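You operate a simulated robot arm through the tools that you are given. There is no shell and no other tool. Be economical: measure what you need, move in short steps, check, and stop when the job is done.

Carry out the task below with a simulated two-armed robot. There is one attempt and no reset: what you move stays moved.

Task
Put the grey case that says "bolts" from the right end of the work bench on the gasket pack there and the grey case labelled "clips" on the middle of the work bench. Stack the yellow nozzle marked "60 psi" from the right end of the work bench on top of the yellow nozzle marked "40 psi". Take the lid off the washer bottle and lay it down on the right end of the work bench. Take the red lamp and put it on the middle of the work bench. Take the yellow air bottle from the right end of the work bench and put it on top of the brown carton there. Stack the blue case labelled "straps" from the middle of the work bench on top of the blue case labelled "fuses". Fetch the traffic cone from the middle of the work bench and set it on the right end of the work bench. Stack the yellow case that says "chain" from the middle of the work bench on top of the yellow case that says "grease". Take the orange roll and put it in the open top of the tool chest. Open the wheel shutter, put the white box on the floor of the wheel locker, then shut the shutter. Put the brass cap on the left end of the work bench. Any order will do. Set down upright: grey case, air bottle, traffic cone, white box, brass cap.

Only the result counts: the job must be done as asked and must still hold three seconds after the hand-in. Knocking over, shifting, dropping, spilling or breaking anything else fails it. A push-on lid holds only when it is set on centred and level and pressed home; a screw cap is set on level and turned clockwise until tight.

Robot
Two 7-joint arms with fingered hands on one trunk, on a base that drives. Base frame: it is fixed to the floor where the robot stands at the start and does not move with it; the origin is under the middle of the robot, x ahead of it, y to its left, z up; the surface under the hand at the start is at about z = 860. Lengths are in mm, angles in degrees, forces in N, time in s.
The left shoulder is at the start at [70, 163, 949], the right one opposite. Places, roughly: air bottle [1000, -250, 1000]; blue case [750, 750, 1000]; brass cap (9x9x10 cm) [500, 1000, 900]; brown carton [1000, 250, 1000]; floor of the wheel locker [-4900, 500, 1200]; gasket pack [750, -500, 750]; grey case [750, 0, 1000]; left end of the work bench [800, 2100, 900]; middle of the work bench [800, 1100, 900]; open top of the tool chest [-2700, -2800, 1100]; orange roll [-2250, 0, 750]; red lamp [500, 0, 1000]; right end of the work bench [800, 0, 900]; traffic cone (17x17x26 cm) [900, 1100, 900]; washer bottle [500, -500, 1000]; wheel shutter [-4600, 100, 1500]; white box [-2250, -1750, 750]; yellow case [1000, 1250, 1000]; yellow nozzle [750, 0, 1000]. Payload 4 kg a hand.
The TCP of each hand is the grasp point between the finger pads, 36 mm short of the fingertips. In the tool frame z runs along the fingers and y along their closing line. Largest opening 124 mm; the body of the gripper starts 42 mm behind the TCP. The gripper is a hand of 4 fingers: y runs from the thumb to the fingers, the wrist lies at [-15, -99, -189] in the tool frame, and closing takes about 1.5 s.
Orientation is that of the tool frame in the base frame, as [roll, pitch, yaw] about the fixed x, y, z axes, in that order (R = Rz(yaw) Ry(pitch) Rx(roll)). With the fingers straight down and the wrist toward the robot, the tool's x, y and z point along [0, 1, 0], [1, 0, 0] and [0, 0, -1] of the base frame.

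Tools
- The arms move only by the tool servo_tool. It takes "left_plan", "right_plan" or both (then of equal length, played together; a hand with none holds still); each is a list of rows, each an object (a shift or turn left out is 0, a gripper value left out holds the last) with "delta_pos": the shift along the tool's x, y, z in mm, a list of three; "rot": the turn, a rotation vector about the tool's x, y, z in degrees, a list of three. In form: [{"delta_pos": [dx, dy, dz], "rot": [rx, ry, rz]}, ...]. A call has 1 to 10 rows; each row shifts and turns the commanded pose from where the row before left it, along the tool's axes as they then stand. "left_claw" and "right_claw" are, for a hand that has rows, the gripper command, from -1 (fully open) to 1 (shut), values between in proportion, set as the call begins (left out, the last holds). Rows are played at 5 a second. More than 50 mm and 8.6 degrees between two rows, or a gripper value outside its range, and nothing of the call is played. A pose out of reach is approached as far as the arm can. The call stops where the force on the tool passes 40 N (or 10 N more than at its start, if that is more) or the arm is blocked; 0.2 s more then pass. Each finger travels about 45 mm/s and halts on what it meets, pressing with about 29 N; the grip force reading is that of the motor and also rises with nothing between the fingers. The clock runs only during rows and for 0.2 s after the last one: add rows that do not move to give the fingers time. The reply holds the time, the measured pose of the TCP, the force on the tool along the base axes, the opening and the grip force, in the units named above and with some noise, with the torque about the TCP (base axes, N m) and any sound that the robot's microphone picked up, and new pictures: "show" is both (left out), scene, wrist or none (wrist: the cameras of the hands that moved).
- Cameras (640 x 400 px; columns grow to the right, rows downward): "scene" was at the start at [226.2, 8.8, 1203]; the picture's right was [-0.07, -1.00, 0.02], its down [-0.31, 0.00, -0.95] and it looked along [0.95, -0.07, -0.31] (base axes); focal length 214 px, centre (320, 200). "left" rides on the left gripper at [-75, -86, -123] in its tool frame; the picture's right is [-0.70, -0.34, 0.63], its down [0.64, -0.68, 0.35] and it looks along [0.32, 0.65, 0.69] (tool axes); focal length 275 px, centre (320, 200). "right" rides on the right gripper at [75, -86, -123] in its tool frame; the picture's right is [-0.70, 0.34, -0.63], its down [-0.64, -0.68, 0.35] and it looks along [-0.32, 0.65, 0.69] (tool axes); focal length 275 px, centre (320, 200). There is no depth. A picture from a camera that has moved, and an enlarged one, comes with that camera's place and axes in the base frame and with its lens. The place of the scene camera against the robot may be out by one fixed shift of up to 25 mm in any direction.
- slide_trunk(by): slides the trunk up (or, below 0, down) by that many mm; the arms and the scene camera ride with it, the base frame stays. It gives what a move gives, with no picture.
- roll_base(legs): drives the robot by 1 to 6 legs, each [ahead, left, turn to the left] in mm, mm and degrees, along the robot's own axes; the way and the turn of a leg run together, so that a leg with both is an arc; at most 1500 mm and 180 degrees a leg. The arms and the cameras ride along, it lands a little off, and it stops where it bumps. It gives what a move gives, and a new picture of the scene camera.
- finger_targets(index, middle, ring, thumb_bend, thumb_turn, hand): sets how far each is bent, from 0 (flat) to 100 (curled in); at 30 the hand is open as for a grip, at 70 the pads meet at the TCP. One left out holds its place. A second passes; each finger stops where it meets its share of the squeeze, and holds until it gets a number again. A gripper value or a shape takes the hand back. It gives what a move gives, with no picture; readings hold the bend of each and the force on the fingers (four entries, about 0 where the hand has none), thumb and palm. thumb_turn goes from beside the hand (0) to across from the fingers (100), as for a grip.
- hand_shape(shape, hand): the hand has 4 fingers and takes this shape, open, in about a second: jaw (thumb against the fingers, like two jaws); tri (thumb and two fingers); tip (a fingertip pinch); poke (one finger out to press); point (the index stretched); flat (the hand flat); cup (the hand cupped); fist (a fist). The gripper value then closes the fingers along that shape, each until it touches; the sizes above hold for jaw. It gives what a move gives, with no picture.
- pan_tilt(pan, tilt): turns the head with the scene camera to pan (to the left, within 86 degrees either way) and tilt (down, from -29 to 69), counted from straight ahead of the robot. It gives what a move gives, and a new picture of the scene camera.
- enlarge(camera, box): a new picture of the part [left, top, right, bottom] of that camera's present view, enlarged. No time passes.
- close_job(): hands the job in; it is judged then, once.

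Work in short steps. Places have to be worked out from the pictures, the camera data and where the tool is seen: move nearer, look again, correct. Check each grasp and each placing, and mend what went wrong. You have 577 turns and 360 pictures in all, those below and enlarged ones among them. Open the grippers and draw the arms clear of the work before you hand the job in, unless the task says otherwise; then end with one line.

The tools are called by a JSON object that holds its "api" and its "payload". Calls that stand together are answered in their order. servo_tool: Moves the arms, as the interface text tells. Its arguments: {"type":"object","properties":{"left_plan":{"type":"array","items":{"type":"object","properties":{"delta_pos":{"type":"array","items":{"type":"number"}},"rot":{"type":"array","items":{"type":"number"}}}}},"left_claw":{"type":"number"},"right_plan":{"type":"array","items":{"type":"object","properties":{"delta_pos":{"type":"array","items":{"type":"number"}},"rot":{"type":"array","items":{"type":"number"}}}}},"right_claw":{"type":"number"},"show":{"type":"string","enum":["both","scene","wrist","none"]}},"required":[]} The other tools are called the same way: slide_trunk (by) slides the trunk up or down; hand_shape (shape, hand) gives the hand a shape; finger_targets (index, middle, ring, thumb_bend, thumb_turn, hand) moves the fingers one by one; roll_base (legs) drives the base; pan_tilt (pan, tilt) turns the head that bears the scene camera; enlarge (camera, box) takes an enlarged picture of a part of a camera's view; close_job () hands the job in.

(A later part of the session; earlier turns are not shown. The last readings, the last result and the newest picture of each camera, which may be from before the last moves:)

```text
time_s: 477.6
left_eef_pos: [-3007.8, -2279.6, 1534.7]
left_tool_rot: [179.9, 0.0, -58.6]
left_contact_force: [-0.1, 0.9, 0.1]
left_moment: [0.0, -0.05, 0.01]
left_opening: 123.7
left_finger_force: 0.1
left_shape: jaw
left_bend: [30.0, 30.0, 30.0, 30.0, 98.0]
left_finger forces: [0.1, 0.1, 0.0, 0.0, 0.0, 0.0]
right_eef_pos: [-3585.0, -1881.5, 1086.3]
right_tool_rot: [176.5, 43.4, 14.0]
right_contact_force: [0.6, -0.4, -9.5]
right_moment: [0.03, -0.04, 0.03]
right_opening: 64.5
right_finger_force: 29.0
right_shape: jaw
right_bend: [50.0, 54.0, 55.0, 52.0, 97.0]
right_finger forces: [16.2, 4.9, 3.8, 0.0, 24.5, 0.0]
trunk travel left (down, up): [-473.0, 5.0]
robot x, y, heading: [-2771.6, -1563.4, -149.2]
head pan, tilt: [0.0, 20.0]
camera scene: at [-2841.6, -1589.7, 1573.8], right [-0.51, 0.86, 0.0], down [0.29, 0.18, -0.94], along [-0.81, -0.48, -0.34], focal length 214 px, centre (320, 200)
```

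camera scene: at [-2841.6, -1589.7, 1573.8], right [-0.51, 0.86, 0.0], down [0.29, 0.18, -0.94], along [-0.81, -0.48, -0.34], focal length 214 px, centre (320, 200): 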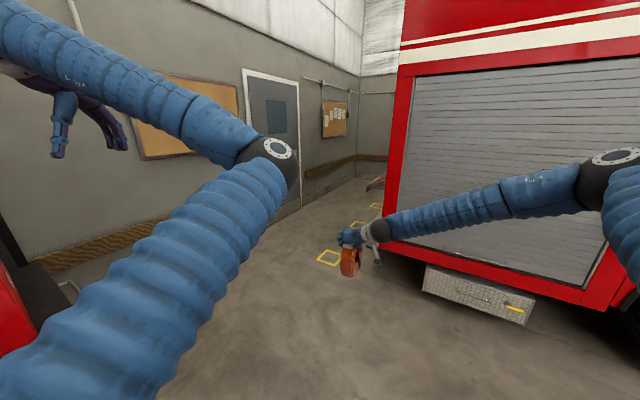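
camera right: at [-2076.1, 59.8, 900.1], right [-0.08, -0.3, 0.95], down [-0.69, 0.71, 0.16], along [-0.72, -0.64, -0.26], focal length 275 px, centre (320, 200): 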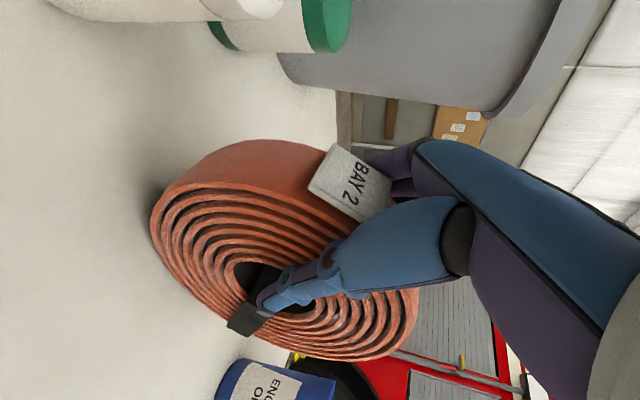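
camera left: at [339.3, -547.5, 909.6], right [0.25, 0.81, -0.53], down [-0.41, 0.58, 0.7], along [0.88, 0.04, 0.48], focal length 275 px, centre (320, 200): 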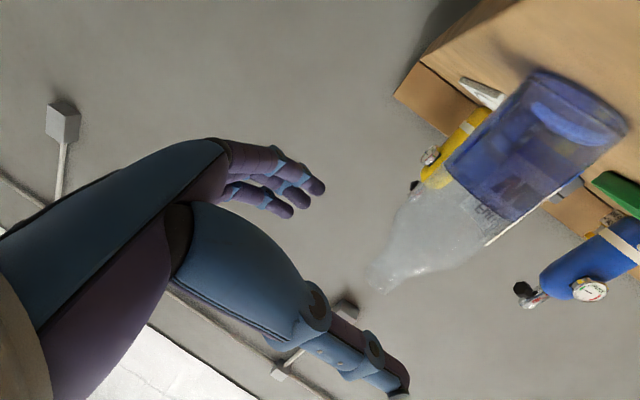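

Before turning to the chest, tuck the left hand inward so it clears the wall corner.

{"api": "servo_tool", "payload": {"left_plan": [{"delta_pos": [-45, 0, 0]}, {"delta_pos": [-45, 0, 0]}, {"delta_pos": [-45, 0, 0]}, {"delta_pos": [-45, 0, 0]}, {"delta_pos": [-45, 0, 0]}, {"delta_pos": [-45, 0, 0]}], "show": "none"}}

{"api": "roll_base", "payload": {"legs": [[0, 0, 50]]}}

{"api": "pan_tilt", "payload": {"pan": -15, "tilt": 25}}

```text
time_s: 479.0
left_eef_pos: [-3137.5, -2258.8, 1566.1]
left_tool_rot: [179.9, 0.1, -58.6]
left_contact_force: [-0.4, 0.0, 0.0]
left_moment: [-0.01, 0.02, -0.01]
left_opening: 124.1
left_finger_force: 0.0
left_shape: jaw
left_bend: [30.0, 30.0, 30.0, 30.0, 98.0]
left_finger forces: [0.1, 0.0, 0.1, 0.1, 0.0, 0.0]
left hand out of reach, approached as far as the arm can: row 1, 2, 3, 4, 5, 6
right_eef_pos: [-3586.5, -1882.4, 1084.5]
right_tool_rot: [176.5, 43.3, 13.9]
right_contact_force: [0.0, -0.5, -11.0]
right_moment: [0.04, -0.04, -0.01]
right_opening: 64.5
right_finger_force: 28.8
right_shape: jaw
right_bend: [50.0, 54.0, 55.0, 52.0, 97.0]
right_finger forces: [16.0, 4.9, 3.9, 0.0, 24.4, 0.0]
trunk travel left (down, up): [-473.0, 5.0]
robot x, y, heading: [-2778.6, -1563.0, -149.4]
head pan, tilt: [0.0, 20.0]
```

```text
time_s: 481.6
left_eef_pos: [-2557.1, -2320.7, 1563.2]
left_tool_rot: [-179.1, -0.9, -14.4]
left_contact_force: [-0.1, -0.3, 0.4]
left_moment: [-0.01, -0.03, -0.01]
left_opening: 123.9
left_finger_force: 0.0
left_shape: jaw
left_bend: [30.0, 30.0, 30.0, 30.0, 98.0]
left_finger forces: [0.0, 0.0, 0.0, 0.0, 0.1, 0.1]
right_eef_pos: [-3116.9, -2375.9, 1080.6]
right_tool_rot: [176.5, 43.0, 60.0]
right_contact_force: [1.7, 0.8, -7.2]
right_moment: [0.04, 0.0, -0.02]
right_opening: 64.1
right_finger_force: 28.7
right_shape: jaw
right_bend: [51.0, 54.0, 55.0, 52.0, 97.0]
right_finger forces: [16.3, 5.0, 3.9, 0.1, 23.7, 0.1]
trunk travel left (down, up): [-473.0, 5.0]
robot x, y, heading: [-2779.1, -1570.4, -103.0]
head pan, tilt: [0.0, 20.0]
stopped in leg 1: the robot was blocked; the commanded pose is now the measured one
camera scene: at [-2799.6, -1638.0, 1573.5], right [-0.97, 0.23, -0.01], down [0.08, 0.34, -0.94], along [-0.21, -0.91, -0.35], focal length 214 px, centre (320, 200)
```

scene: 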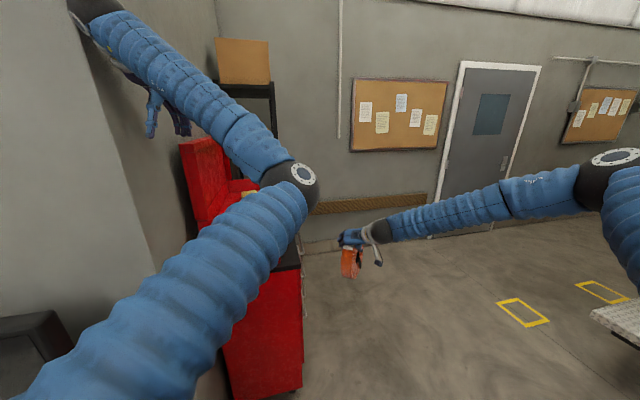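

```text
time_s: 482.4
left_eef_pos: [-2556.6, -2322.9, 1563.7]
left_tool_rot: [-179.3, -1.1, -13.9]
left_contact_force: [0.5, 0.8, -0.6]
left_moment: [0.01, -0.02, -0.03]
left_opening: 124.0
left_finger_force: 0.1
left_shape: jaw
left_bend: [30.0, 30.0, 30.0, 30.0, 98.0]
left_finger forces: [0.0, 0.1, 0.0, 0.0, 0.0, 0.0]
right_eef_pos: [-3120.8, -2378.4, 1076.2]
right_tool_rot: [176.3, 42.7, 59.7]
right_contact_force: [1.3, 0.1, -9.5]
right_moment: [0.05, -0.01, -0.01]
right_opening: 64.4
right_finger_force: 28.9
right_shape: jaw
right_bend: [51.0, 54.0, 55.0, 52.0, 97.0]
right_finger forces: [16.0, 4.9, 3.8, 0.0, 24.1, 0.0]
trunk travel left (down, up): [-473.0, 5.0]
robot x, y, heading: [-2778.9, -1566.6, -103.1]
head pan, tilt: [-15.0, 25.0]
camera scene: at [-2826.7, -1632.2, 1564.9], right [-0.88, 0.47, -0.01], down [0.21, 0.38, -0.9], along [-0.42, -0.8, -0.43], focal length 214 px, centre (320, 200)
```

scene: 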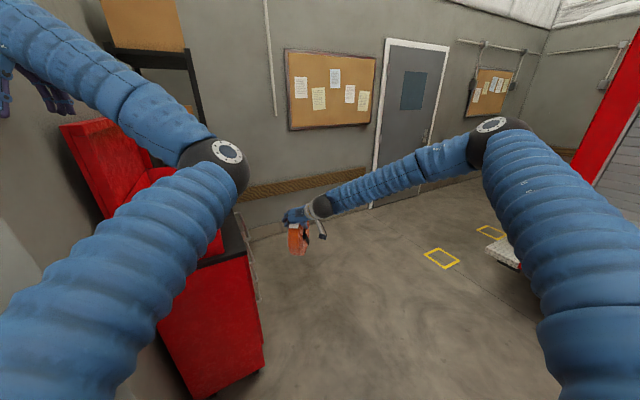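

The chest stands against the side wall with its lid up, front facing −x. So I should face it from the open floor: back out, go around, and turn to heading 0.

{"api": "roll_base", "payload": {"legs": [[0, 0, -20], [400, -780, 0]]}}

```text
time_s: 483.1
left_eef_pos: [-2559.6, -2318.6, 1565.5]
left_tool_rot: [-179.7, -0.4, -14.6]
left_contact_force: [0.2, 0.4, -1.1]
left_moment: [-0.01, -0.01, 0.0]
left_opening: 123.8
left_finger_force: 0.0
left_shape: jaw
left_bend: [30.0, 30.0, 30.0, 30.0, 98.0]
left_finger forces: [0.0, 0.0, 0.1, 0.0, 0.0, 0.0]
right_eef_pos: [-3129.4, -2366.5, 1077.9]
right_tool_rot: [176.7, 42.9, 58.9]
right_contact_force: [0.0, 0.3, -8.8]
right_moment: [0.04, -0.03, -0.02]
right_opening: 64.3
right_finger_force: 29.2
right_shape: jaw
right_bend: [51.0, 54.0, 55.0, 52.0, 97.0]
right_finger forces: [16.4, 4.7, 3.6, 0.1, 23.9, 0.1]
trunk travel left (down, up): [-473.0, 5.0]
robot x, y, heading: [-2780.6, -1567.8, -103.9]
head pan, tilt: [-15.0, 25.0]
stopped in leg 1: the robot was blocked; the commanded pose is now the measured one
camera scene: at [-2819.5, -1625.3, 1565.6], right [-0.87, 0.49, 0.0], down [0.21, 0.37, -0.91], along [-0.44, -0.79, -0.42], focal length 214 px, centre (320, 200)
```

scene: 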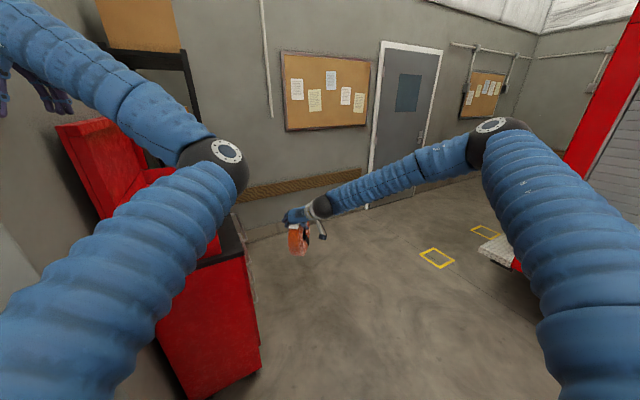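

{"api": "roll_base", "payload": {"legs": [[0, -200, 0]]}}

```text
time_s: 484.7
left_eef_pos: [-2739.6, -2269.3, 1566.7]
left_tool_rot: [-179.9, -0.3, -14.3]
left_contact_force: [0.2, -0.1, -0.2]
left_moment: [-0.09, 0.02, 0.0]
left_opening: 124.1
left_finger_force: 0.0
left_shape: jaw
left_bend: [30.0, 30.0, 30.0, 30.0, 98.0]
left_finger forces: [0.0, 0.1, 0.1, 0.1, 0.0, 0.0]
right_eef_pos: [-3312.7, -2320.7, 1081.0]
right_tool_rot: [176.8, 43.1, 59.2]
right_contact_force: [0.3, -0.2, -9.7]
right_moment: [0.07, 0.0, 0.02]
right_opening: 64.3
right_finger_force: 28.9
right_shape: jaw
right_bend: [51.0, 54.0, 55.0, 52.0, 97.0]
right_finger forces: [16.2, 4.6, 3.6, 0.0, 23.9, 0.0]
trunk travel left (down, up): [-473.0, 5.0]
robot x, y, heading: [-2967.4, -1527.4, -104.1]
head pan, tilt: [-15.0, 25.0]
camera scene: at [-3003.8, -1577.8, 1565.7], right [-0.87, 0.49, 0.0], down [0.21, 0.37, -0.91], along [-0.44, -0.79, -0.42], focal length 214 px, centre (320, 200)
```

scene: 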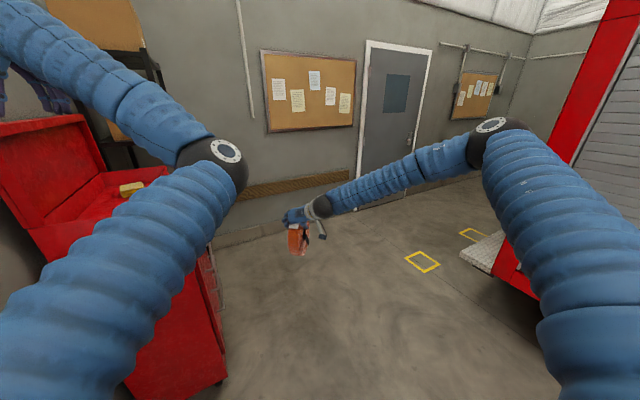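

{"api": "roll_base", "payload": {"legs": [[0, -650, 0], [0, 0, 104]]}}

{"api": "pan_tilt", "payload": {"pan": -45, "tilt": 15}}

```text
time_s: 492.8
left_eef_pos: [-2956.4, -929.3, 1564.8]
left_tool_rot: [-179.8, -0.5, 92.7]
left_contact_force: [0.3, -0.6, 0.5]
left_moment: [-0.01, 0.0, 0.0]
left_opening: 124.1
left_finger_force: 0.0
left_shape: jaw
left_bend: [30.0, 30.0, 30.0, 30.0, 98.0]
left_finger forces: [0.1, 0.1, 0.0, 0.0, 0.0, 0.0]
right_eef_pos: [-2741.3, -1463.1, 1081.2]
right_tool_rot: [176.9, 43.1, 166.2]
right_contact_force: [0.1, -0.6, -10.3]
right_moment: [0.0, 0.06, 0.03]
right_opening: 64.4
right_finger_force: 28.7
right_shape: jaw
right_bend: [51.0, 54.0, 55.0, 52.0, 97.0]
right_finger forces: [15.3, 4.3, 3.4, 0.0, 22.4, 0.0]
trunk travel left (down, up): [-473.0, 5.0]
robot x, y, heading: [-3604.6, -1367.2, 2.8]
head pan, tilt: [-15.0, 25.0]
camera scene: at [-3517.5, -1370.4, 1565.6], right [-0.21, -0.98, 0.0], down [-0.41, 0.09, -0.91], along [0.89, -0.19, -0.42], focal length 214 px, centre (320, 200)
```

scene: 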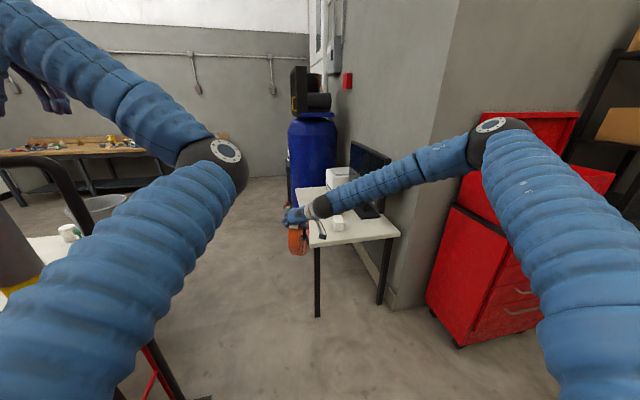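

```text
time_s: 493.7
left_eef_pos: [-2956.4, -927.8, 1566.7]
left_tool_rot: [-179.8, -0.3, 92.7]
left_contact_force: [-0.7, -0.1, 0.8]
left_moment: [0.03, 0.02, 0.01]
left_opening: 124.0
left_finger_force: 0.1
left_shape: jaw
left_bend: [30.0, 30.0, 30.0, 30.0, 98.0]
left_finger forces: [0.1, 0.0, 0.0, 0.0, 0.0, 0.0]
right_eef_pos: [-2742.6, -1464.2, 1081.6]
right_tool_rot: [176.8, 43.0, 166.2]
right_contact_force: [-0.1, -0.9, -10.2]
right_moment: [-0.01, 0.05, 0.0]
right_opening: 64.4
right_finger_force: 29.3
right_shape: jaw
right_bend: [51.0, 54.0, 55.0, 52.0, 97.0]
right_finger forces: [15.4, 4.2, 3.4, 0.1, 22.6, 0.0]
trunk travel left (down, up): [-473.0, 5.0]
robot x, y, heading: [-3609.2, -1364.6, 2.9]
head pan, tilt: [-45.0, 15.0]
camera scene: at [-3538.2, -1413.8, 1581.9], right [-0.67, -0.74, 0.0], down [-0.19, 0.17, -0.97], along [0.72, -0.65, -0.26], focal length 214 px, centre (320, 200)
```

scene: 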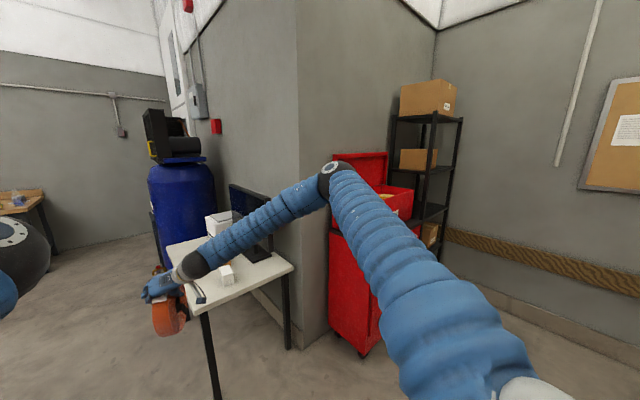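

Drive to the right, standing off from the chest front (x≈-2830), to measure its opening.

{"api": "roll_base", "payload": {"legs": [[-270, 0, -2.8], [0, -1280, 0]]}}

{"api": "pan_tilt", "payload": {"pan": -5, "tilt": 10}}

```text
time_s: 501.6
left_eef_pos: [-3207.4, -2223.4, 1565.3]
left_tool_rot: [-179.7, -0.3, 89.8]
left_contact_force: [0.8, -1.0, 0.2]
left_moment: [0.02, 0.02, -0.06]
left_opening: 124.1
left_finger_force: 0.1
left_shape: jaw
left_bend: [30.0, 30.0, 30.0, 30.0, 98.0]
left_finger forces: [0.0, 0.0, 0.1, 0.1, 0.0, 0.0]
right_eef_pos: [-3019.3, -2767.5, 1080.9]
right_tool_rot: [176.8, 43.0, 163.2]
right_contact_force: [-0.1, 0.5, -9.8]
right_moment: [0.01, 0.03, -0.01]
right_opening: 64.1
right_finger_force: 28.7
right_shape: jaw
right_bend: [51.0, 54.0, 55.0, 52.0, 97.0]
right_finger forces: [15.4, 4.3, 3.4, 0.0, 22.5, 0.1]
trunk travel left (down, up): [-473.0, 5.0]
robot x, y, heading: [-3875.7, -2623.1, 0.2]
head pan, tilt: [-45.0, 15.0]
camera scene: at [-3813.4, -2677.0, 1581.9], right [-0.71, -0.71, 0.0], down [-0.18, 0.18, -0.97], along [0.68, -0.68, -0.26], focal length 214 px, centre (320, 200)
```

scene: 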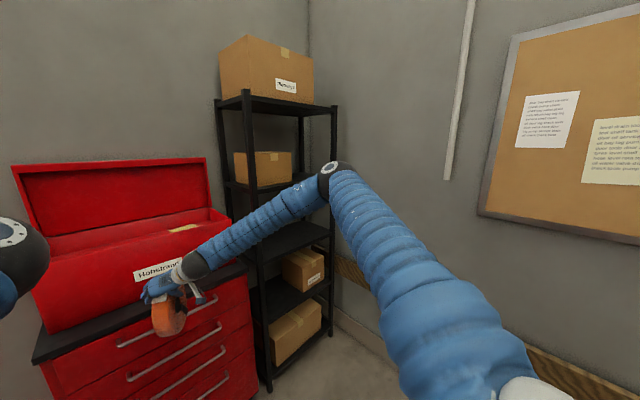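

```text
time_s: 502.6
left_eef_pos: [-3206.6, -2223.3, 1566.4]
left_tool_rot: [-179.8, -0.4, 89.7]
left_contact_force: [0.0, -0.5, -1.1]
left_moment: [-0.01, -0.01, -0.03]
left_opening: 123.8
left_finger_force: 0.0
left_shape: jaw
left_bend: [30.0, 30.0, 30.0, 30.0, 98.0]
left_finger forces: [0.1, 0.1, 0.0, 0.0, 0.0, 0.1]
right_eef_pos: [-3018.5, -2767.5, 1081.4]
right_tool_rot: [176.7, 43.1, 163.1]
right_contact_force: [0.0, 0.5, -9.6]
right_moment: [-0.01, 0.06, -0.02]
right_opening: 64.2
right_finger_force: 29.5
right_shape: jaw
right_bend: [51.0, 54.0, 55.0, 52.0, 97.0]
right_finger forces: [15.4, 4.3, 3.4, 0.0, 22.6, 0.0]
trunk travel left (down, up): [-473.0, 5.0]
robot x, y, heading: [-3878.3, -2626.9, -0.4]
head pan, tilt: [-5.0, 10.0]
camera scene: at [-3786.8, -2619.1, 1590.0], right [-0.09, -1.0, 0.0], down [-0.17, 0.02, -0.98], along [0.98, -0.09, -0.17], focal length 214 px, centre (320, 200)
```

scene: 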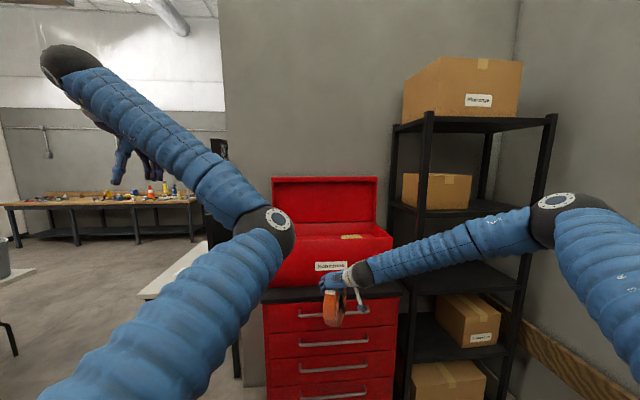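

The chest's open top rim is at z≈1210 (x≈-2800 front). Raise the roll ~290 mm.

{"api": "servo_tool", "payload": {"right_plan": [{"delta_pos": [-30.7, 1.8, -32.9]}, {"delta_pos": [-30.7, 1.8, -32.9]}, {"delta_pos": [-30.7, 1.8, -32.9]}, {"delta_pos": [-30.7, 1.8, -32.9]}, {"delta_pos": [-30.7, 1.8, -32.9]}, {"delta_pos": [-30.7, 1.8, -32.9]}, {"delta_pos": [-20, 1.2, -22]}], "show": "both"}}

```text
time_s: 504.2
left_eef_pos: [-3207.2, -2223.3, 1566.1]
left_tool_rot: [-179.9, -0.3, 89.7]
left_contact_force: [-0.5, 0.0, -0.1]
left_moment: [-0.01, -0.02, 0.01]
left_opening: 124.2
left_finger_force: 0.0
left_shape: jaw
left_bend: [30.0, 30.0, 30.0, 30.0, 98.0]
left_finger forces: [0.0, 0.1, 0.1, 0.0, 0.1, 0.0]
right_eef_pos: [-3095.4, -2763.3, 1314.5]
right_tool_rot: [175.6, 44.1, 161.7]
right_contact_force: [0.6, 0.2, -10.2]
right_moment: [-0.01, 0.06, -0.03]
right_opening: 64.1
right_finger_force: 29.6
right_shape: jaw
right_bend: [51.0, 54.0, 55.0, 52.0, 97.0]
right_finger forces: [15.1, 4.4, 3.6, 0.0, 22.9, 0.0]
right hand out of reach, approached as far as the arm can: row 3, 4, 5, 6, 7
trunk travel left (down, up): [-473.0, 5.0]
robot x, y, heading: [-3879.2, -2623.9, -0.1]
head pan, tilt: [-5.0, 10.0]
camera scene: at [-3788.0, -2618.7, 1590.1], right [-0.09, -1.0, 0.0], down [-0.17, 0.02, -0.98], along [0.98, -0.09, -0.17], focal length 214 px, centre (320, 200)
camera right: at [-3252.4, -2812.6, 1346.0], right [0.13, 0.26, 0.96], down [0.5, -0.85, 0.16], along [0.86, 0.45, -0.24], focal length 275 px, centre (320, 200)
```

scene: 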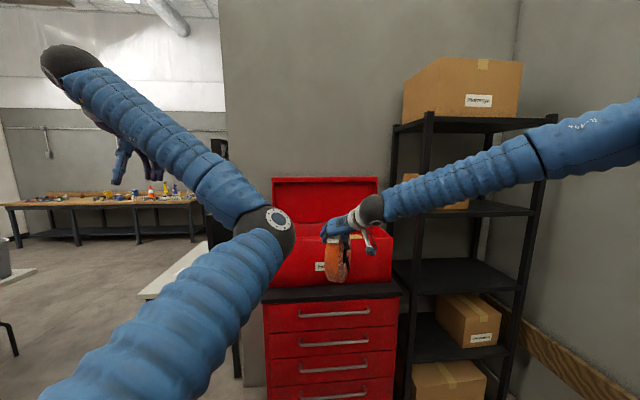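
right: 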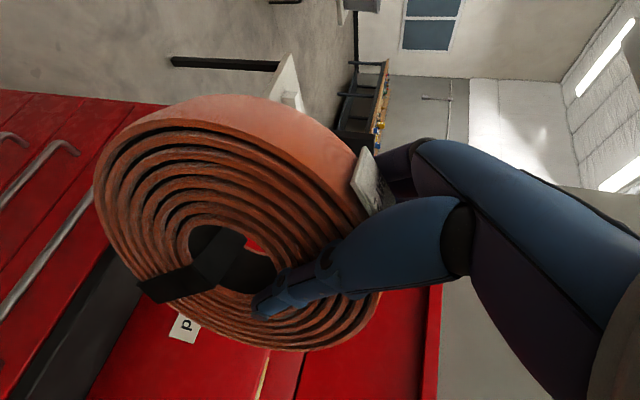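

Too low still. Turn the hand toward horizontal (the roll then sits ahead of the hand rather than below) and raise.

{"api": "servo_tool", "payload": {"right_plan": [{"rot": [0, -7, 0]}, {"rot": [0, -7, 0]}, {"rot": [0, -7, 0]}, {"rot": [0, -6, 0]}], "show": "wrist"}}

```text
time_s: 505.2
left_eef_pos: [-3204.7, -2223.6, 1565.3]
left_tool_rot: [-179.8, -0.4, 89.7]
left_contact_force: [-0.3, -0.3, 0.2]
left_moment: [0.02, 0.01, 0.04]
left_opening: 124.1
left_finger_force: 0.1
left_shape: jaw
left_bend: [30.0, 30.0, 30.0, 30.0, 98.0]
left_finger forces: [0.0, 0.1, 0.0, 0.1, 0.1, 0.1]
right_eef_pos: [-3095.1, -2764.4, 1313.9]
right_tool_rot: [173.0, 70.0, 158.6]
right_contact_force: [0.4, -0.5, -9.4]
right_moment: [0.06, 0.26, -0.01]
right_opening: 64.4
right_finger_force: 29.2
right_shape: jaw
right_bend: [51.0, 54.0, 55.0, 52.0, 97.0]
right_finger forces: [15.6, 4.6, 3.7, 0.1, 23.6, 0.1]
trunk travel left (down, up): [-473.0, 5.0]
robot x, y, heading: [-3874.5, -2625.6, -0.1]
head pan, tilt: [-5.0, 10.0]
camera right: at [-3252.3, -2811.9, 1282.2], right [-0.27, 0.38, 0.88], down [0.35, -0.82, 0.46], along [0.9, 0.43, 0.09], focal length 275 px, centre (320, 200)
```

right: 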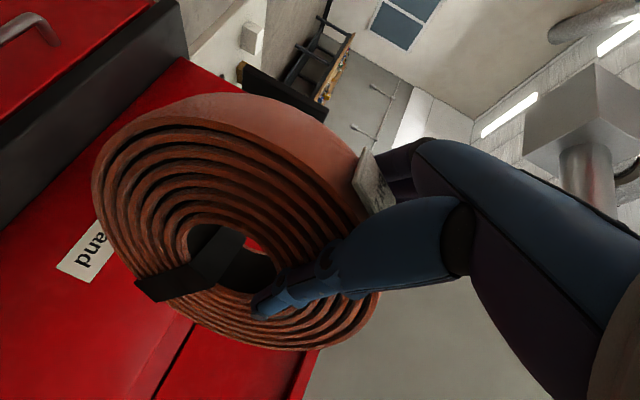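

{"api": "servo_tool", "payload": {"right_plan": [{"delta_pos": [-42, 1.5, -15]}, {"delta_pos": [-42, 1.5, -15]}], "show": "scene"}}

```text
time_s: 505.8
left_eef_pos: [-3209.0, -2221.8, 1567.1]
left_tool_rot: [-179.9, -0.3, 89.6]
left_contact_force: [-0.9, -0.2, 0.8]
left_moment: [-0.04, -0.05, 0.01]
left_opening: 124.1
left_finger_force: 0.1
left_shape: jaw
left_bend: [30.0, 30.0, 30.0, 30.0, 98.0]
left_finger forces: [0.1, 0.0, 0.0, 0.1, 0.1, 0.1]
right_eef_pos: [-3095.8, -2765.0, 1403.7]
right_tool_rot: [173.4, 70.1, 159.3]
right_contact_force: [-0.8, 0.0, -10.0]
right_moment: [0.12, 0.3, 0.0]
right_opening: 64.5
right_finger_force: 29.2
right_shape: jaw
right_bend: [51.0, 54.0, 55.0, 52.0, 97.0]
right_finger forces: [15.7, 4.5, 3.8, 0.0, 23.5, 0.1]
trunk travel left (down, up): [-473.0, 5.0]
robot x, y, heading: [-3878.7, -2628.8, -0.1]
head pan, tilt: [-5.0, 10.0]
camera scene: at [-3788.8, -2617.8, 1590.3], right [-0.09, -1.0, 0.0], down [-0.17, 0.01, -0.98], along [0.98, -0.09, -0.17], focal length 214 px, centre (320, 200)
```

scene: 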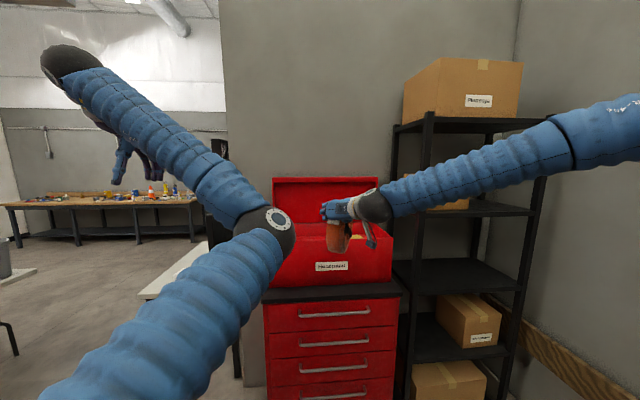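

Roll bottom ≈1268, above the rim. Drive forward over the chest and look inside.

{"api": "roll_base", "payload": {"legs": [[300, 0, 0]]}}

{"api": "pan_tilt", "payload": {"pan": -12, "tilt": 30}}

{"api": "enlarge", "payload": {"camera": "scene", "box": [230, 60, 430, 220]}}

```text
time_s: 507.9
left_eef_pos: [-2905.2, -2222.1, 1566.1]
left_tool_rot: [-179.9, -0.5, 89.8]
left_contact_force: [0.6, -0.4, -0.7]
left_moment: [0.0, 0.02, -0.01]
left_opening: 124.2
left_finger_force: 0.1
left_shape: jaw
left_bend: [30.0, 30.0, 30.0, 30.0, 98.0]
left_finger forces: [0.1, 0.0, 0.1, 0.0, 0.0, 0.1]
right_eef_pos: [-2792.6, -2764.2, 1404.0]
right_tool_rot: [173.3, 70.1, 159.2]
right_contact_force: [0.1, 0.0, -9.1]
right_moment: [0.07, 0.26, 0.02]
right_opening: 64.4
right_finger_force: 28.7
right_shape: jaw
right_bend: [51.0, 54.0, 55.0, 52.0, 97.0]
right_finger forces: [15.4, 4.5, 3.8, 0.0, 23.4, 0.1]
trunk travel left (down, up): [-473.0, 5.0]
robot x, y, heading: [-3574.2, -2625.7, -0.0]
head pan, tilt: [-5.0, 10.0]
camera scene: at [-3486.4, -2619.1, 1590.1], right [-0.09, -1.0, 0.0], down [-0.17, 0.02, -0.98], along [0.98, -0.09, -0.17], focal length 214 px, centre (320, 200)
```

scene: 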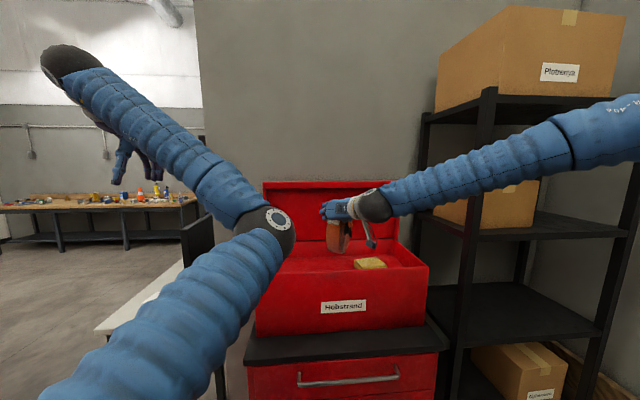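

```text
time_s: 508.7
left_eef_pos: [-2904.8, -2222.6, 1564.4]
left_tool_rot: [-179.8, -0.4, 89.8]
left_contact_force: [-0.1, 0.5, 0.0]
left_moment: [-0.02, 0.03, -0.03]
left_opening: 124.0
left_finger_force: 0.1
left_shape: jaw
left_bend: [30.0, 30.0, 30.0, 30.0, 98.0]
left_finger forces: [0.0, 0.0, 0.0, 0.0, 0.1, 0.0]
right_eef_pos: [-2792.9, -2765.2, 1402.6]
right_tool_rot: [173.3, 69.9, 159.2]
right_contact_force: [0.0, -0.3, -9.8]
right_moment: [0.07, 0.3, -0.03]
right_opening: 64.4
right_finger_force: 29.0
right_shape: jaw
right_bend: [51.0, 54.0, 55.0, 52.0, 97.0]
right_finger forces: [15.5, 4.6, 3.7, 0.1, 23.4, 0.1]
trunk travel left (down, up): [-473.0, 5.0]
robot x, y, heading: [-3575.9, -2626.1, -0.0]
head pan, tilt: [-12.0, 30.0]
camera scene: at [-3489.1, -2629.8, 1557.7], right [-0.21, -0.98, 0.0], down [-0.49, 0.1, -0.87], along [0.85, -0.18, -0.5], focal length 214 px, centre (320, 200)
```

scene: 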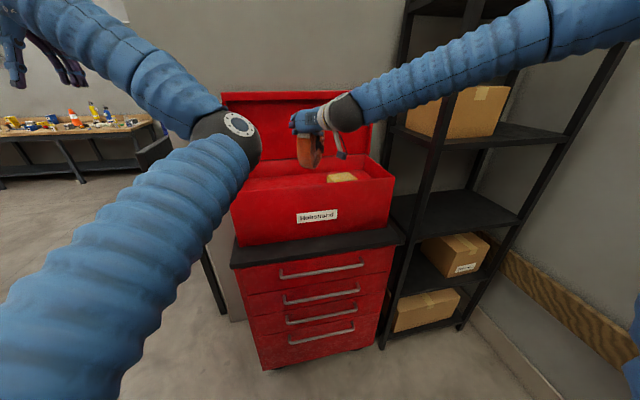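

```text
2.50 times, centred on (330, 140) of scene
camera zoom: at [-3489.1, -2629.8, 1557.7], right [-0.21, -0.98, 0.0], down [-0.49, 0.1, -0.87], along [0.85, -0.18, -0.5], focal length 536 px, centre (295, 350)
```

zoom: 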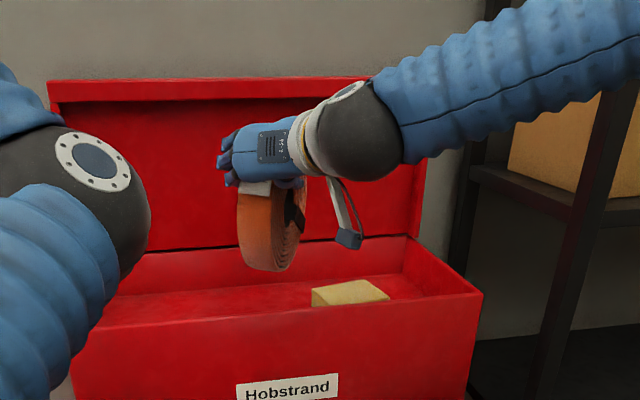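

Opening: x≈-2765…-2490, y≈-2490…-3045, a yellow box on its right part. Move in 115 mm and 105 mm left.

{"api": "roll_base", "payload": {"legs": [[0, 105, 0], [115, 0, 0]]}}

{"api": "enlarge", "payload": {"camera": "scene", "box": [230, 60, 430, 220]}}

{"api": "enlarge", "payload": {"camera": "right", "box": [0, 0, 640, 400]}}

```text
time_s: 510.7
left_eef_pos: [-2791.3, -2117.7, 1565.5]
left_tool_rot: [-180.0, -0.3, 89.8]
left_contact_force: [-0.6, 0.4, 0.0]
left_moment: [-0.02, -0.02, 0.03]
left_opening: 124.1
left_finger_force: 0.1
left_shape: jaw
left_bend: [30.0, 30.0, 30.0, 30.0, 98.0]
left_finger forces: [0.1, 0.0, 0.0, 0.0, 0.0, 0.1]
right_eef_pos: [-2677.9, -2658.5, 1402.5]
right_tool_rot: [173.5, 70.0, 159.4]
right_contact_force: [0.8, -0.3, -10.6]
right_moment: [0.04, 0.29, 0.0]
right_opening: 64.2
right_finger_force: 28.6
right_shape: jaw
right_bend: [51.0, 54.0, 55.0, 52.0, 97.0]
right_finger forces: [15.6, 4.6, 3.7, 0.0, 23.4, 0.0]
trunk travel left (down, up): [-473.0, 5.0]
robot x, y, heading: [-3463.3, -2523.9, -0.0]
head pan, tilt: [-12.0, 30.0]
camera scene: at [-3374.8, -2524.3, 1557.7], right [-0.21, -0.98, 0.0], down [-0.49, 0.1, -0.87], along [0.85, -0.18, -0.5], focal length 214 px, centre (320, 200)
```

scene: 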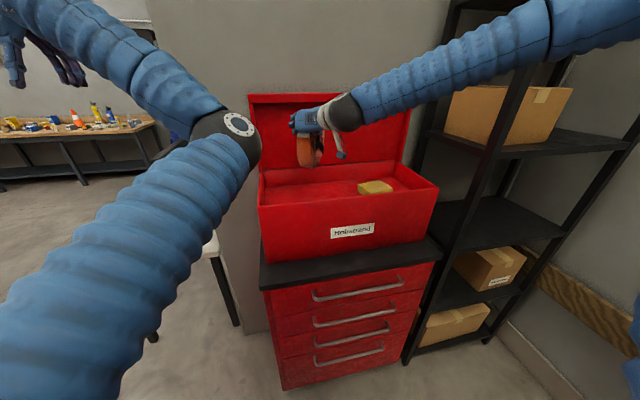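

```text
2.50 times, centred on (330, 140) of scene
camera zoom: at [-3374.8, -2524.3, 1557.7], right [-0.21, -0.98, 0.0], down [-0.49, 0.1, -0.87], along [0.85, -0.18, -0.5], focal length 536 px, centre (295, 350)
```

zoom: 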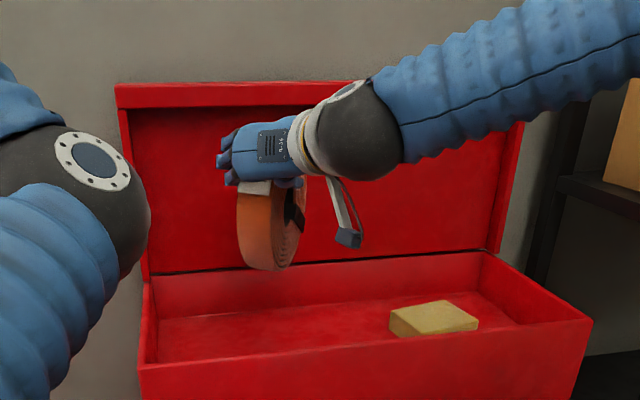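

```text
1.00 times, centred on (320, 200) of right (not enlarged: the box is as wide or as high as the picture)
camera zoom: at [-2835.9, -2706.6, 1370.3], right [-0.27, 0.38, 0.88], down [0.35, -0.81, 0.46], along [0.9, 0.44, 0.09], focal length 275 px, centre (320, 200)
```

zoom: 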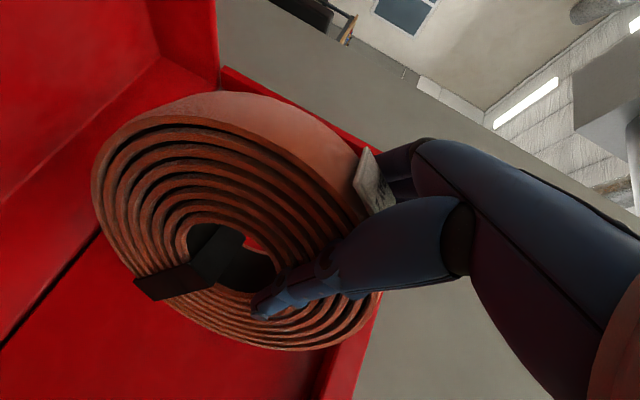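

The roll is above the opening. Lower with the trunk.

{"api": "slide_trunk", "payload": {"by": -115}}

{"api": "pan_tilt", "payload": {"pan": -12, "tilt": 30}}

{"api": "enlarge", "payload": {"camera": "scene", "box": [230, 40, 430, 200]}}

```text
time_s: 512.1
left_eef_pos: [-2776.8, -2118.4, 1426.0]
left_tool_rot: [-177.9, -0.3, 89.8]
left_contact_force: [-1.1, -0.4, 0.5]
left_moment: [-0.02, -0.01, 0.0]
left_opening: 123.9
left_finger_force: 0.1
left_shape: jaw
left_bend: [30.0, 30.0, 30.0, 30.0, 98.0]
left_finger forces: [0.0, 0.0, 0.1, 0.0, 0.0, 0.1]
right_eef_pos: [-2678.5, -2660.2, 1289.0]
right_tool_rot: [172.9, 70.0, 158.8]
right_contact_force: [-0.5, -0.6, -10.4]
right_moment: [0.06, 0.3, 0.02]
right_opening: 64.2
right_finger_force: 28.9
right_shape: jaw
right_bend: [51.0, 54.0, 55.0, 52.0, 97.0]
right_finger forces: [15.7, 4.5, 3.7, 0.0, 23.7, 0.0]
trunk travel left (down, up): [-358.0, 120.0]
robot x, y, heading: [-3465.0, -2523.8, -0.1]
head pan, tilt: [-12.0, 30.0]
```

```text
time_s: 512.8
left_eef_pos: [-2775.7, -2117.3, 1425.5]
left_tool_rot: [-177.8, -0.3, 89.7]
left_contact_force: [-0.4, 0.1, -0.2]
left_moment: [0.01, -0.01, 0.0]
left_opening: 124.1
left_finger_force: 0.0
left_shape: jaw
left_bend: [30.0, 30.0, 30.0, 30.0, 98.0]
left_finger forces: [0.0, 0.0, 0.0, 0.0, 0.0, 0.0]
right_eef_pos: [-2678.3, -2659.1, 1287.6]
right_tool_rot: [173.1, 70.0, 158.9]
right_contact_force: [-0.3, 0.0, -9.4]
right_moment: [0.09, 0.28, -0.02]
right_opening: 64.2
right_finger_force: 28.8
right_shape: jaw
right_bend: [51.0, 54.0, 55.0, 52.0, 97.0]
right_finger forces: [15.5, 4.5, 3.7, 0.0, 23.6, 0.0]
trunk travel left (down, up): [-358.0, 120.0]
robot x, y, heading: [-3462.4, -2522.4, 0.0]
head pan, tilt: [-12.0, 30.0]
camera scene: at [-3359.9, -2525.2, 1438.3], right [-0.21, -0.98, 0.01], down [-0.52, 0.1, -0.85], along [0.83, -0.18, -0.53], focal length 214 px, centre (320, 200)
```

scene: 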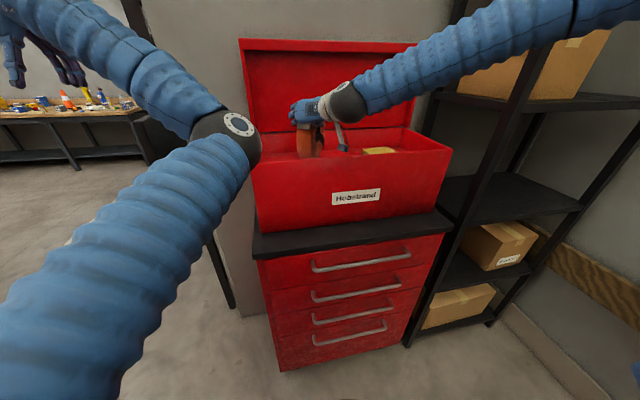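

```text
2.50 times, centred on (330, 120) of scene
camera zoom: at [-3359.9, -2525.2, 1438.3], right [-0.21, -0.98, 0.01], down [-0.52, 0.1, -0.85], along [0.83, -0.18, -0.53], focal length 536 px, centre (295, 400)
```

zoom: 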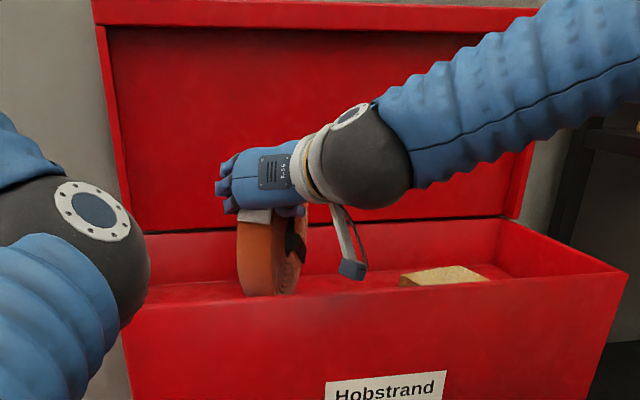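

Going in nicely. Continue down in small steps until it rests.

{"api": "servo_tool", "payload": {"right_plan": [{"delta_pos": [9.4, -0.5, 3.4]}, {"delta_pos": [9.4, -0.5, 3.4]}, {"delta_pos": [9.4, -0.5, 3.4]}], "show": "none"}}

{"api": "servo_tool", "payload": {"right_plan": [{"delta_pos": [4.7, 0, 1.7]}, {"delta_pos": [4.7, 0, 1.7]}, {"delta_pos": [4.7, 0, 1.7]}], "show": "wrist"}}

```text
time_s: 513.6
left_eef_pos: [-2779.1, -2118.5, 1426.9]
left_tool_rot: [-177.9, -0.3, 89.8]
left_contact_force: [0.0, 0.9, 0.9]
left_moment: [0.02, 0.02, 0.02]
left_opening: 123.9
left_finger_force: 0.1
left_shape: jaw
left_bend: [30.0, 30.0, 30.0, 30.0, 98.0]
left_finger forces: [0.1, 0.1, 0.1, 0.0, 0.0, 0.1]
right_eef_pos: [-2681.6, -2655.6, 1268.1]
right_tool_rot: [172.4, 70.8, 158.7]
right_contact_force: [-10.4, 4.4, 23.7]
right_moment: [0.21, -0.07, 0.08]
right_opening: 65.8
right_finger_force: 28.7
right_shape: jaw
right_bend: [50.0, 53.0, 53.0, 52.0, 100.0]
right_finger forces: [19.0, 5.9, 4.1, 0.0, 26.9, 0.0]
trunk travel left (down, up): [-358.0, 120.0]
robot x, y, heading: [-3463.7, -2518.2, 0.1]
head pan, tilt: [-12.0, 30.0]
stopped in row 3 (right hand): the force on the tool passed its limit at 41 N (the readings are from after the stop); the commanded pose is now the measured one
```

```text
time_s: 514.1
left_eef_pos: [-2778.3, -2117.1, 1427.0]
left_tool_rot: [-177.9, -0.4, 89.8]
left_contact_force: [0.4, -0.5, 1.0]
left_moment: [0.01, 0.03, -0.01]
left_opening: 124.2
left_finger_force: 0.1
left_shape: jaw
left_bend: [30.0, 30.0, 30.0, 30.0, 98.0]
left_finger forces: [0.0, 0.1, 0.0, 0.1, 0.0, 0.0]
right_eef_pos: [-2680.4, -2656.0, 1265.9]
right_tool_rot: [171.3, 71.1, 157.6]
right_contact_force: [-12.3, 2.8, 26.1]
right_moment: [0.13, -0.04, -0.02]
right_opening: 65.6
right_finger_force: 29.2
right_shape: jaw
right_bend: [50.0, 53.0, 53.0, 51.0, 100.0]
right_finger forces: [17.6, 5.6, 3.9, 0.1, 28.2, 0.1]
trunk travel left (down, up): [-358.0, 120.0]
robot x, y, heading: [-3462.6, -2519.4, 0.2]
head pan, tilt: [-12.0, 30.0]
stopped in row 2 (right hand): the force on the tool passed its limit at 44 N (the readings are from after the stop); the commanded pose is now the measured one
camera right: at [-2837.5, -2704.5, 1229.6], right [-0.29, 0.38, 0.88], down [0.34, -0.81, 0.47], along [0.89, 0.44, 0.11], focal length 275 px, centre (320, 200)
```

right: 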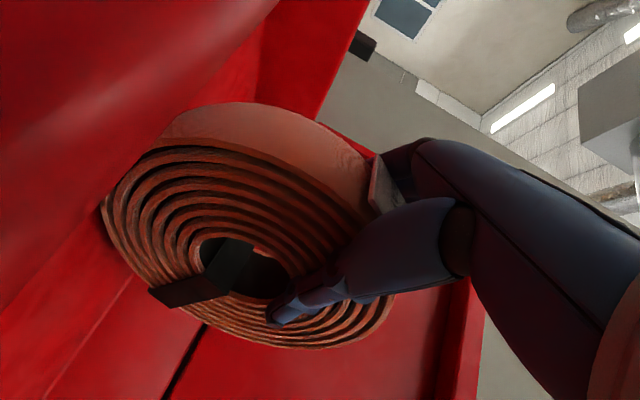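

The roll rests on the chest floor. Open and withdraw back and up.

{"api": "servo_tool", "payload": {"right_plan": [{}, {}, {}, {}, {}, {}, {"delta_pos": [0, 0, -25]}, {"delta_pos": [-10, 0, -40]}, {"delta_pos": [-15, 0, -40]}, {"delta_pos": [-15, 0, -40]}], "right_claw": -1, "show": "both"}}

```text
time_s: 516.4
left_eef_pos: [-2779.2, -2116.5, 1428.2]
left_tool_rot: [-178.0, -0.3, 89.8]
left_contact_force: [-0.5, 0.3, 0.4]
left_moment: [-0.03, -0.03, -0.02]
left_opening: 124.1
left_finger_force: 0.1
left_shape: jaw
left_bend: [30.0, 30.0, 30.0, 30.0, 98.0]
left_finger forces: [0.0, 0.0, 0.1, 0.0, 0.0, 0.1]
right_eef_pos: [-2802.9, -2629.8, 1347.3]
right_tool_rot: [172.1, 71.0, 158.3]
right_contact_force: [0.1, 0.2, 0.1]
right_moment: [-0.02, 0.0, 0.02]
right_opening: 123.8
right_finger_force: 0.1
right_shape: jaw
right_bend: [30.0, 30.0, 30.0, 30.0, 98.0]
right_finger forces: [0.1, 0.1, 0.1, 0.0, 0.1, 0.1]
trunk travel left (down, up): [-358.0, 120.0]
robot x, y, heading: [-3461.8, -2523.3, 0.2]
head pan, tilt: [-12.0, 30.0]
camera scene: at [-3362.6, -2524.4, 1438.6], right [-0.21, -0.98, 0.01], down [-0.52, 0.1, -0.85], along [0.83, -0.18, -0.53], focal length 214 px, centre (320, 200)
camera right: at [-2959.5, -2677.6, 1312.7], right [-0.29, 0.38, 0.88], down [0.35, -0.81, 0.47], along [0.89, 0.44, 0.1], focal length 275 px, centre (320, 200)
```

scene: 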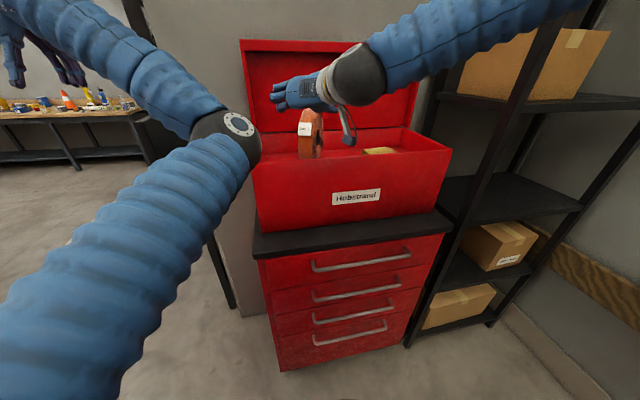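
right: 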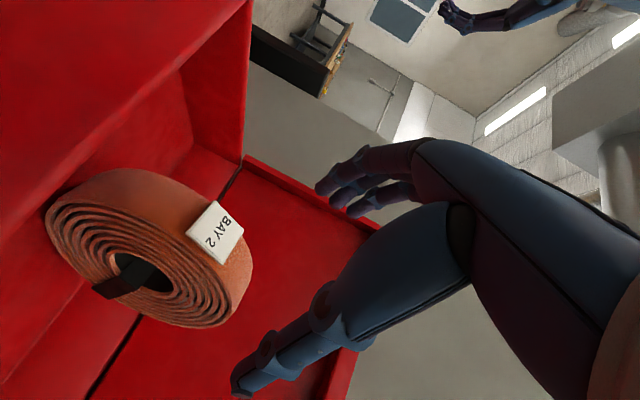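

The roll stands in the chest. Now to the wheel locker: turn left and drive along the truck to look at the shutters.

{"api": "roll_base", "payload": {"legs": [[-180, 0, 0], [0, 0, 90], [1450, 0, 0], [1200, 0, 0]]}}

{"api": "pan_tilt", "payload": {"pan": 60, "tilt": 0}}

```text
time_s: 534.2
left_eef_pos: [-4035.0, 828.1, 1425.2]
left_tool_rot: [-177.8, -0.3, -180.0]
left_contact_force: [-1.0, 0.1, -0.4]
left_moment: [0.02, -0.02, 0.0]
left_opening: 124.3
left_finger_force: 0.0
left_shape: jaw
left_bend: [30.0, 30.0, 30.0, 30.0, 98.0]
left_finger forces: [0.0, 0.0, 0.0, 0.0, 0.0, 0.0]
right_eef_pos: [-3521.5, 807.1, 1347.0]
right_tool_rot: [172.0, 70.8, -111.6]
right_contact_force: [0.2, -0.3, -0.4]
right_moment: [0.0, -0.03, 0.03]
right_opening: 123.5
right_finger_force: 0.0
right_shape: jaw
right_bend: [30.0, 30.0, 30.0, 30.0, 98.0]
right_finger forces: [0.1, 0.0, 0.2, 0.0, 0.0, 0.0]
trunk travel left (down, up): [-358.0, 120.0]
robot x, y, heading: [-3630.1, 141.6, 90.1]
head pan, tilt: [-12.0, 30.0]
camera scene: at [-3603.5, 254.3, 1438.3], right [0.98, -0.2, 0.01], down [-0.1, -0.52, -0.85], along [0.18, 0.83, -0.53], focal length 214 px, centre (320, 200)
```

scene: 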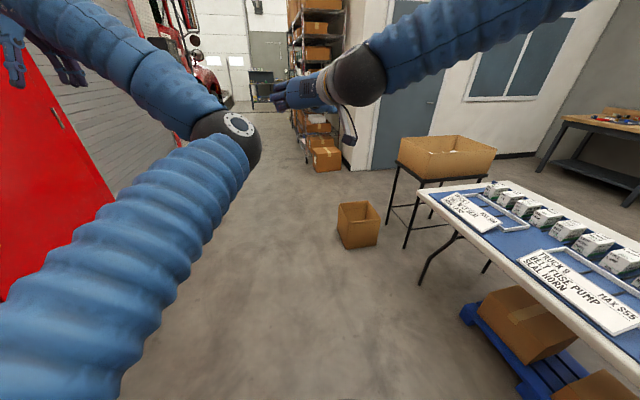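

```text
time_s: 535.6
left_eef_pos: [-4035.8, 827.5, 1425.2]
left_tool_rot: [-177.9, -0.3, -179.9]
left_contact_force: [0.7, 0.3, -0.5]
left_moment: [-0.02, -0.02, 0.01]
left_opening: 124.0
left_finger_force: 0.0
left_shape: jaw
left_bend: [30.0, 30.0, 30.0, 30.0, 98.0]
left_finger forces: [0.0, 0.0, 0.1, 0.1, 0.0, 0.0]
right_eef_pos: [-3521.3, 805.6, 1347.0]
right_tool_rot: [171.9, 70.9, -111.8]
right_contact_force: [-0.3, -0.6, 0.0]
right_moment: [0.02, -0.01, 0.02]
right_opening: 123.6
right_finger_force: 0.1
right_shape: jaw
right_bend: [30.0, 30.0, 30.0, 30.0, 98.0]
right_finger forces: [0.1, 0.0, 0.0, 0.1, 0.0, 0.0]
trunk travel left (down, up): [-358.0, 120.0]
robot x, y, heading: [-3627.1, 145.6, 90.1]
head pan, tilt: [60.0, 0.0]
camera scene: at [-3700.0, 212.0, 1488.2], right [0.5, 0.87, -0.03], down [0.0, -0.04, -1.0], along [-0.87, 0.5, -0.02], focal length 214 px, centre (320, 200)
```

scene: 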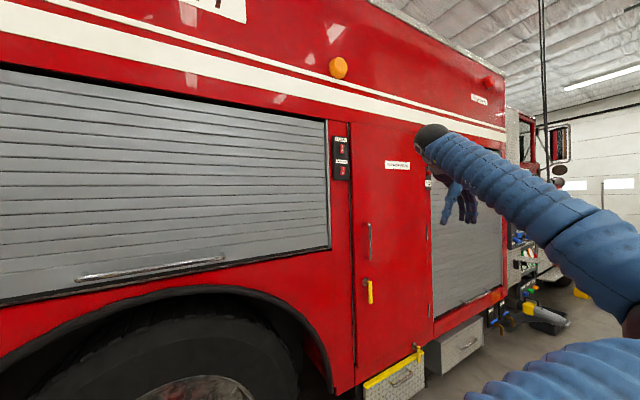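

{"api": "enlarge", "payload": {"camera": "scene", "box": [310, 110, 450, 210]}}

{"api": "pan_tilt", "payload": {"pan": 80, "tilt": 0}}

```text
4.00 times, centred on (380, 160) of scene
camera zoom: at [-3700.0, 212.0, 1488.2], right [0.5, 0.87, -0.03], down [0.0, -0.04, -1.0], along [-0.87, 0.5, -0.02], focal length 858 px, centre (80, 360)
```

zoom: 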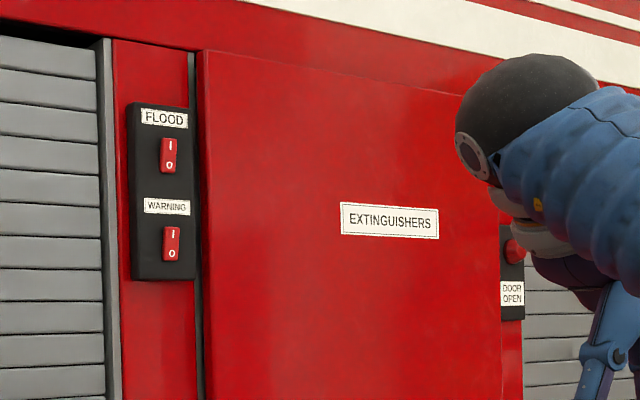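

```text
time_s: 536.5
left_eef_pos: [-4035.4, 827.4, 1426.9]
left_tool_rot: [-177.9, -0.3, 179.9]
left_contact_force: [0.2, 0.6, 0.2]
left_moment: [0.0, 0.02, 0.0]
left_opening: 123.9
left_finger_force: 0.1
left_shape: jaw
left_bend: [30.0, 30.0, 30.0, 30.0, 98.0]
left_finger forces: [0.0, 0.1, 0.0, 0.0, 0.0, 0.0]
right_eef_pos: [-3521.8, 806.3, 1346.0]
right_tool_rot: [172.0, 70.8, -111.6]
right_contact_force: [-0.1, -0.2, 0.7]
right_moment: [0.0, 0.05, -0.01]
right_opening: 124.0
right_finger_force: 0.0
right_shape: jaw
right_bend: [30.0, 30.0, 30.0, 30.0, 98.0]
right_finger forces: [0.0, 0.1, 0.0, 0.1, 0.0, 0.0]
trunk travel left (down, up): [-358.0, 120.0]
robot x, y, heading: [-3629.2, 142.9, 90.6]
head pan, tilt: [80.0, 0.0]
camera scene: at [-3710.6, 182.7, 1489.3], right [0.17, 0.98, -0.04], down [0.0, -0.04, -1.0], along [-0.99, 0.17, -0.01], focal length 214 px, centre (320, 200)
```

scene: 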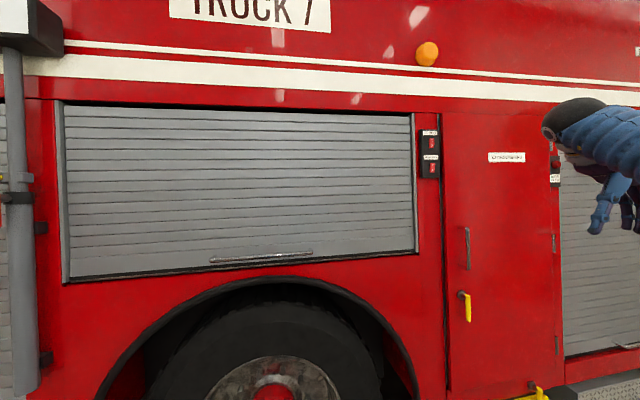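

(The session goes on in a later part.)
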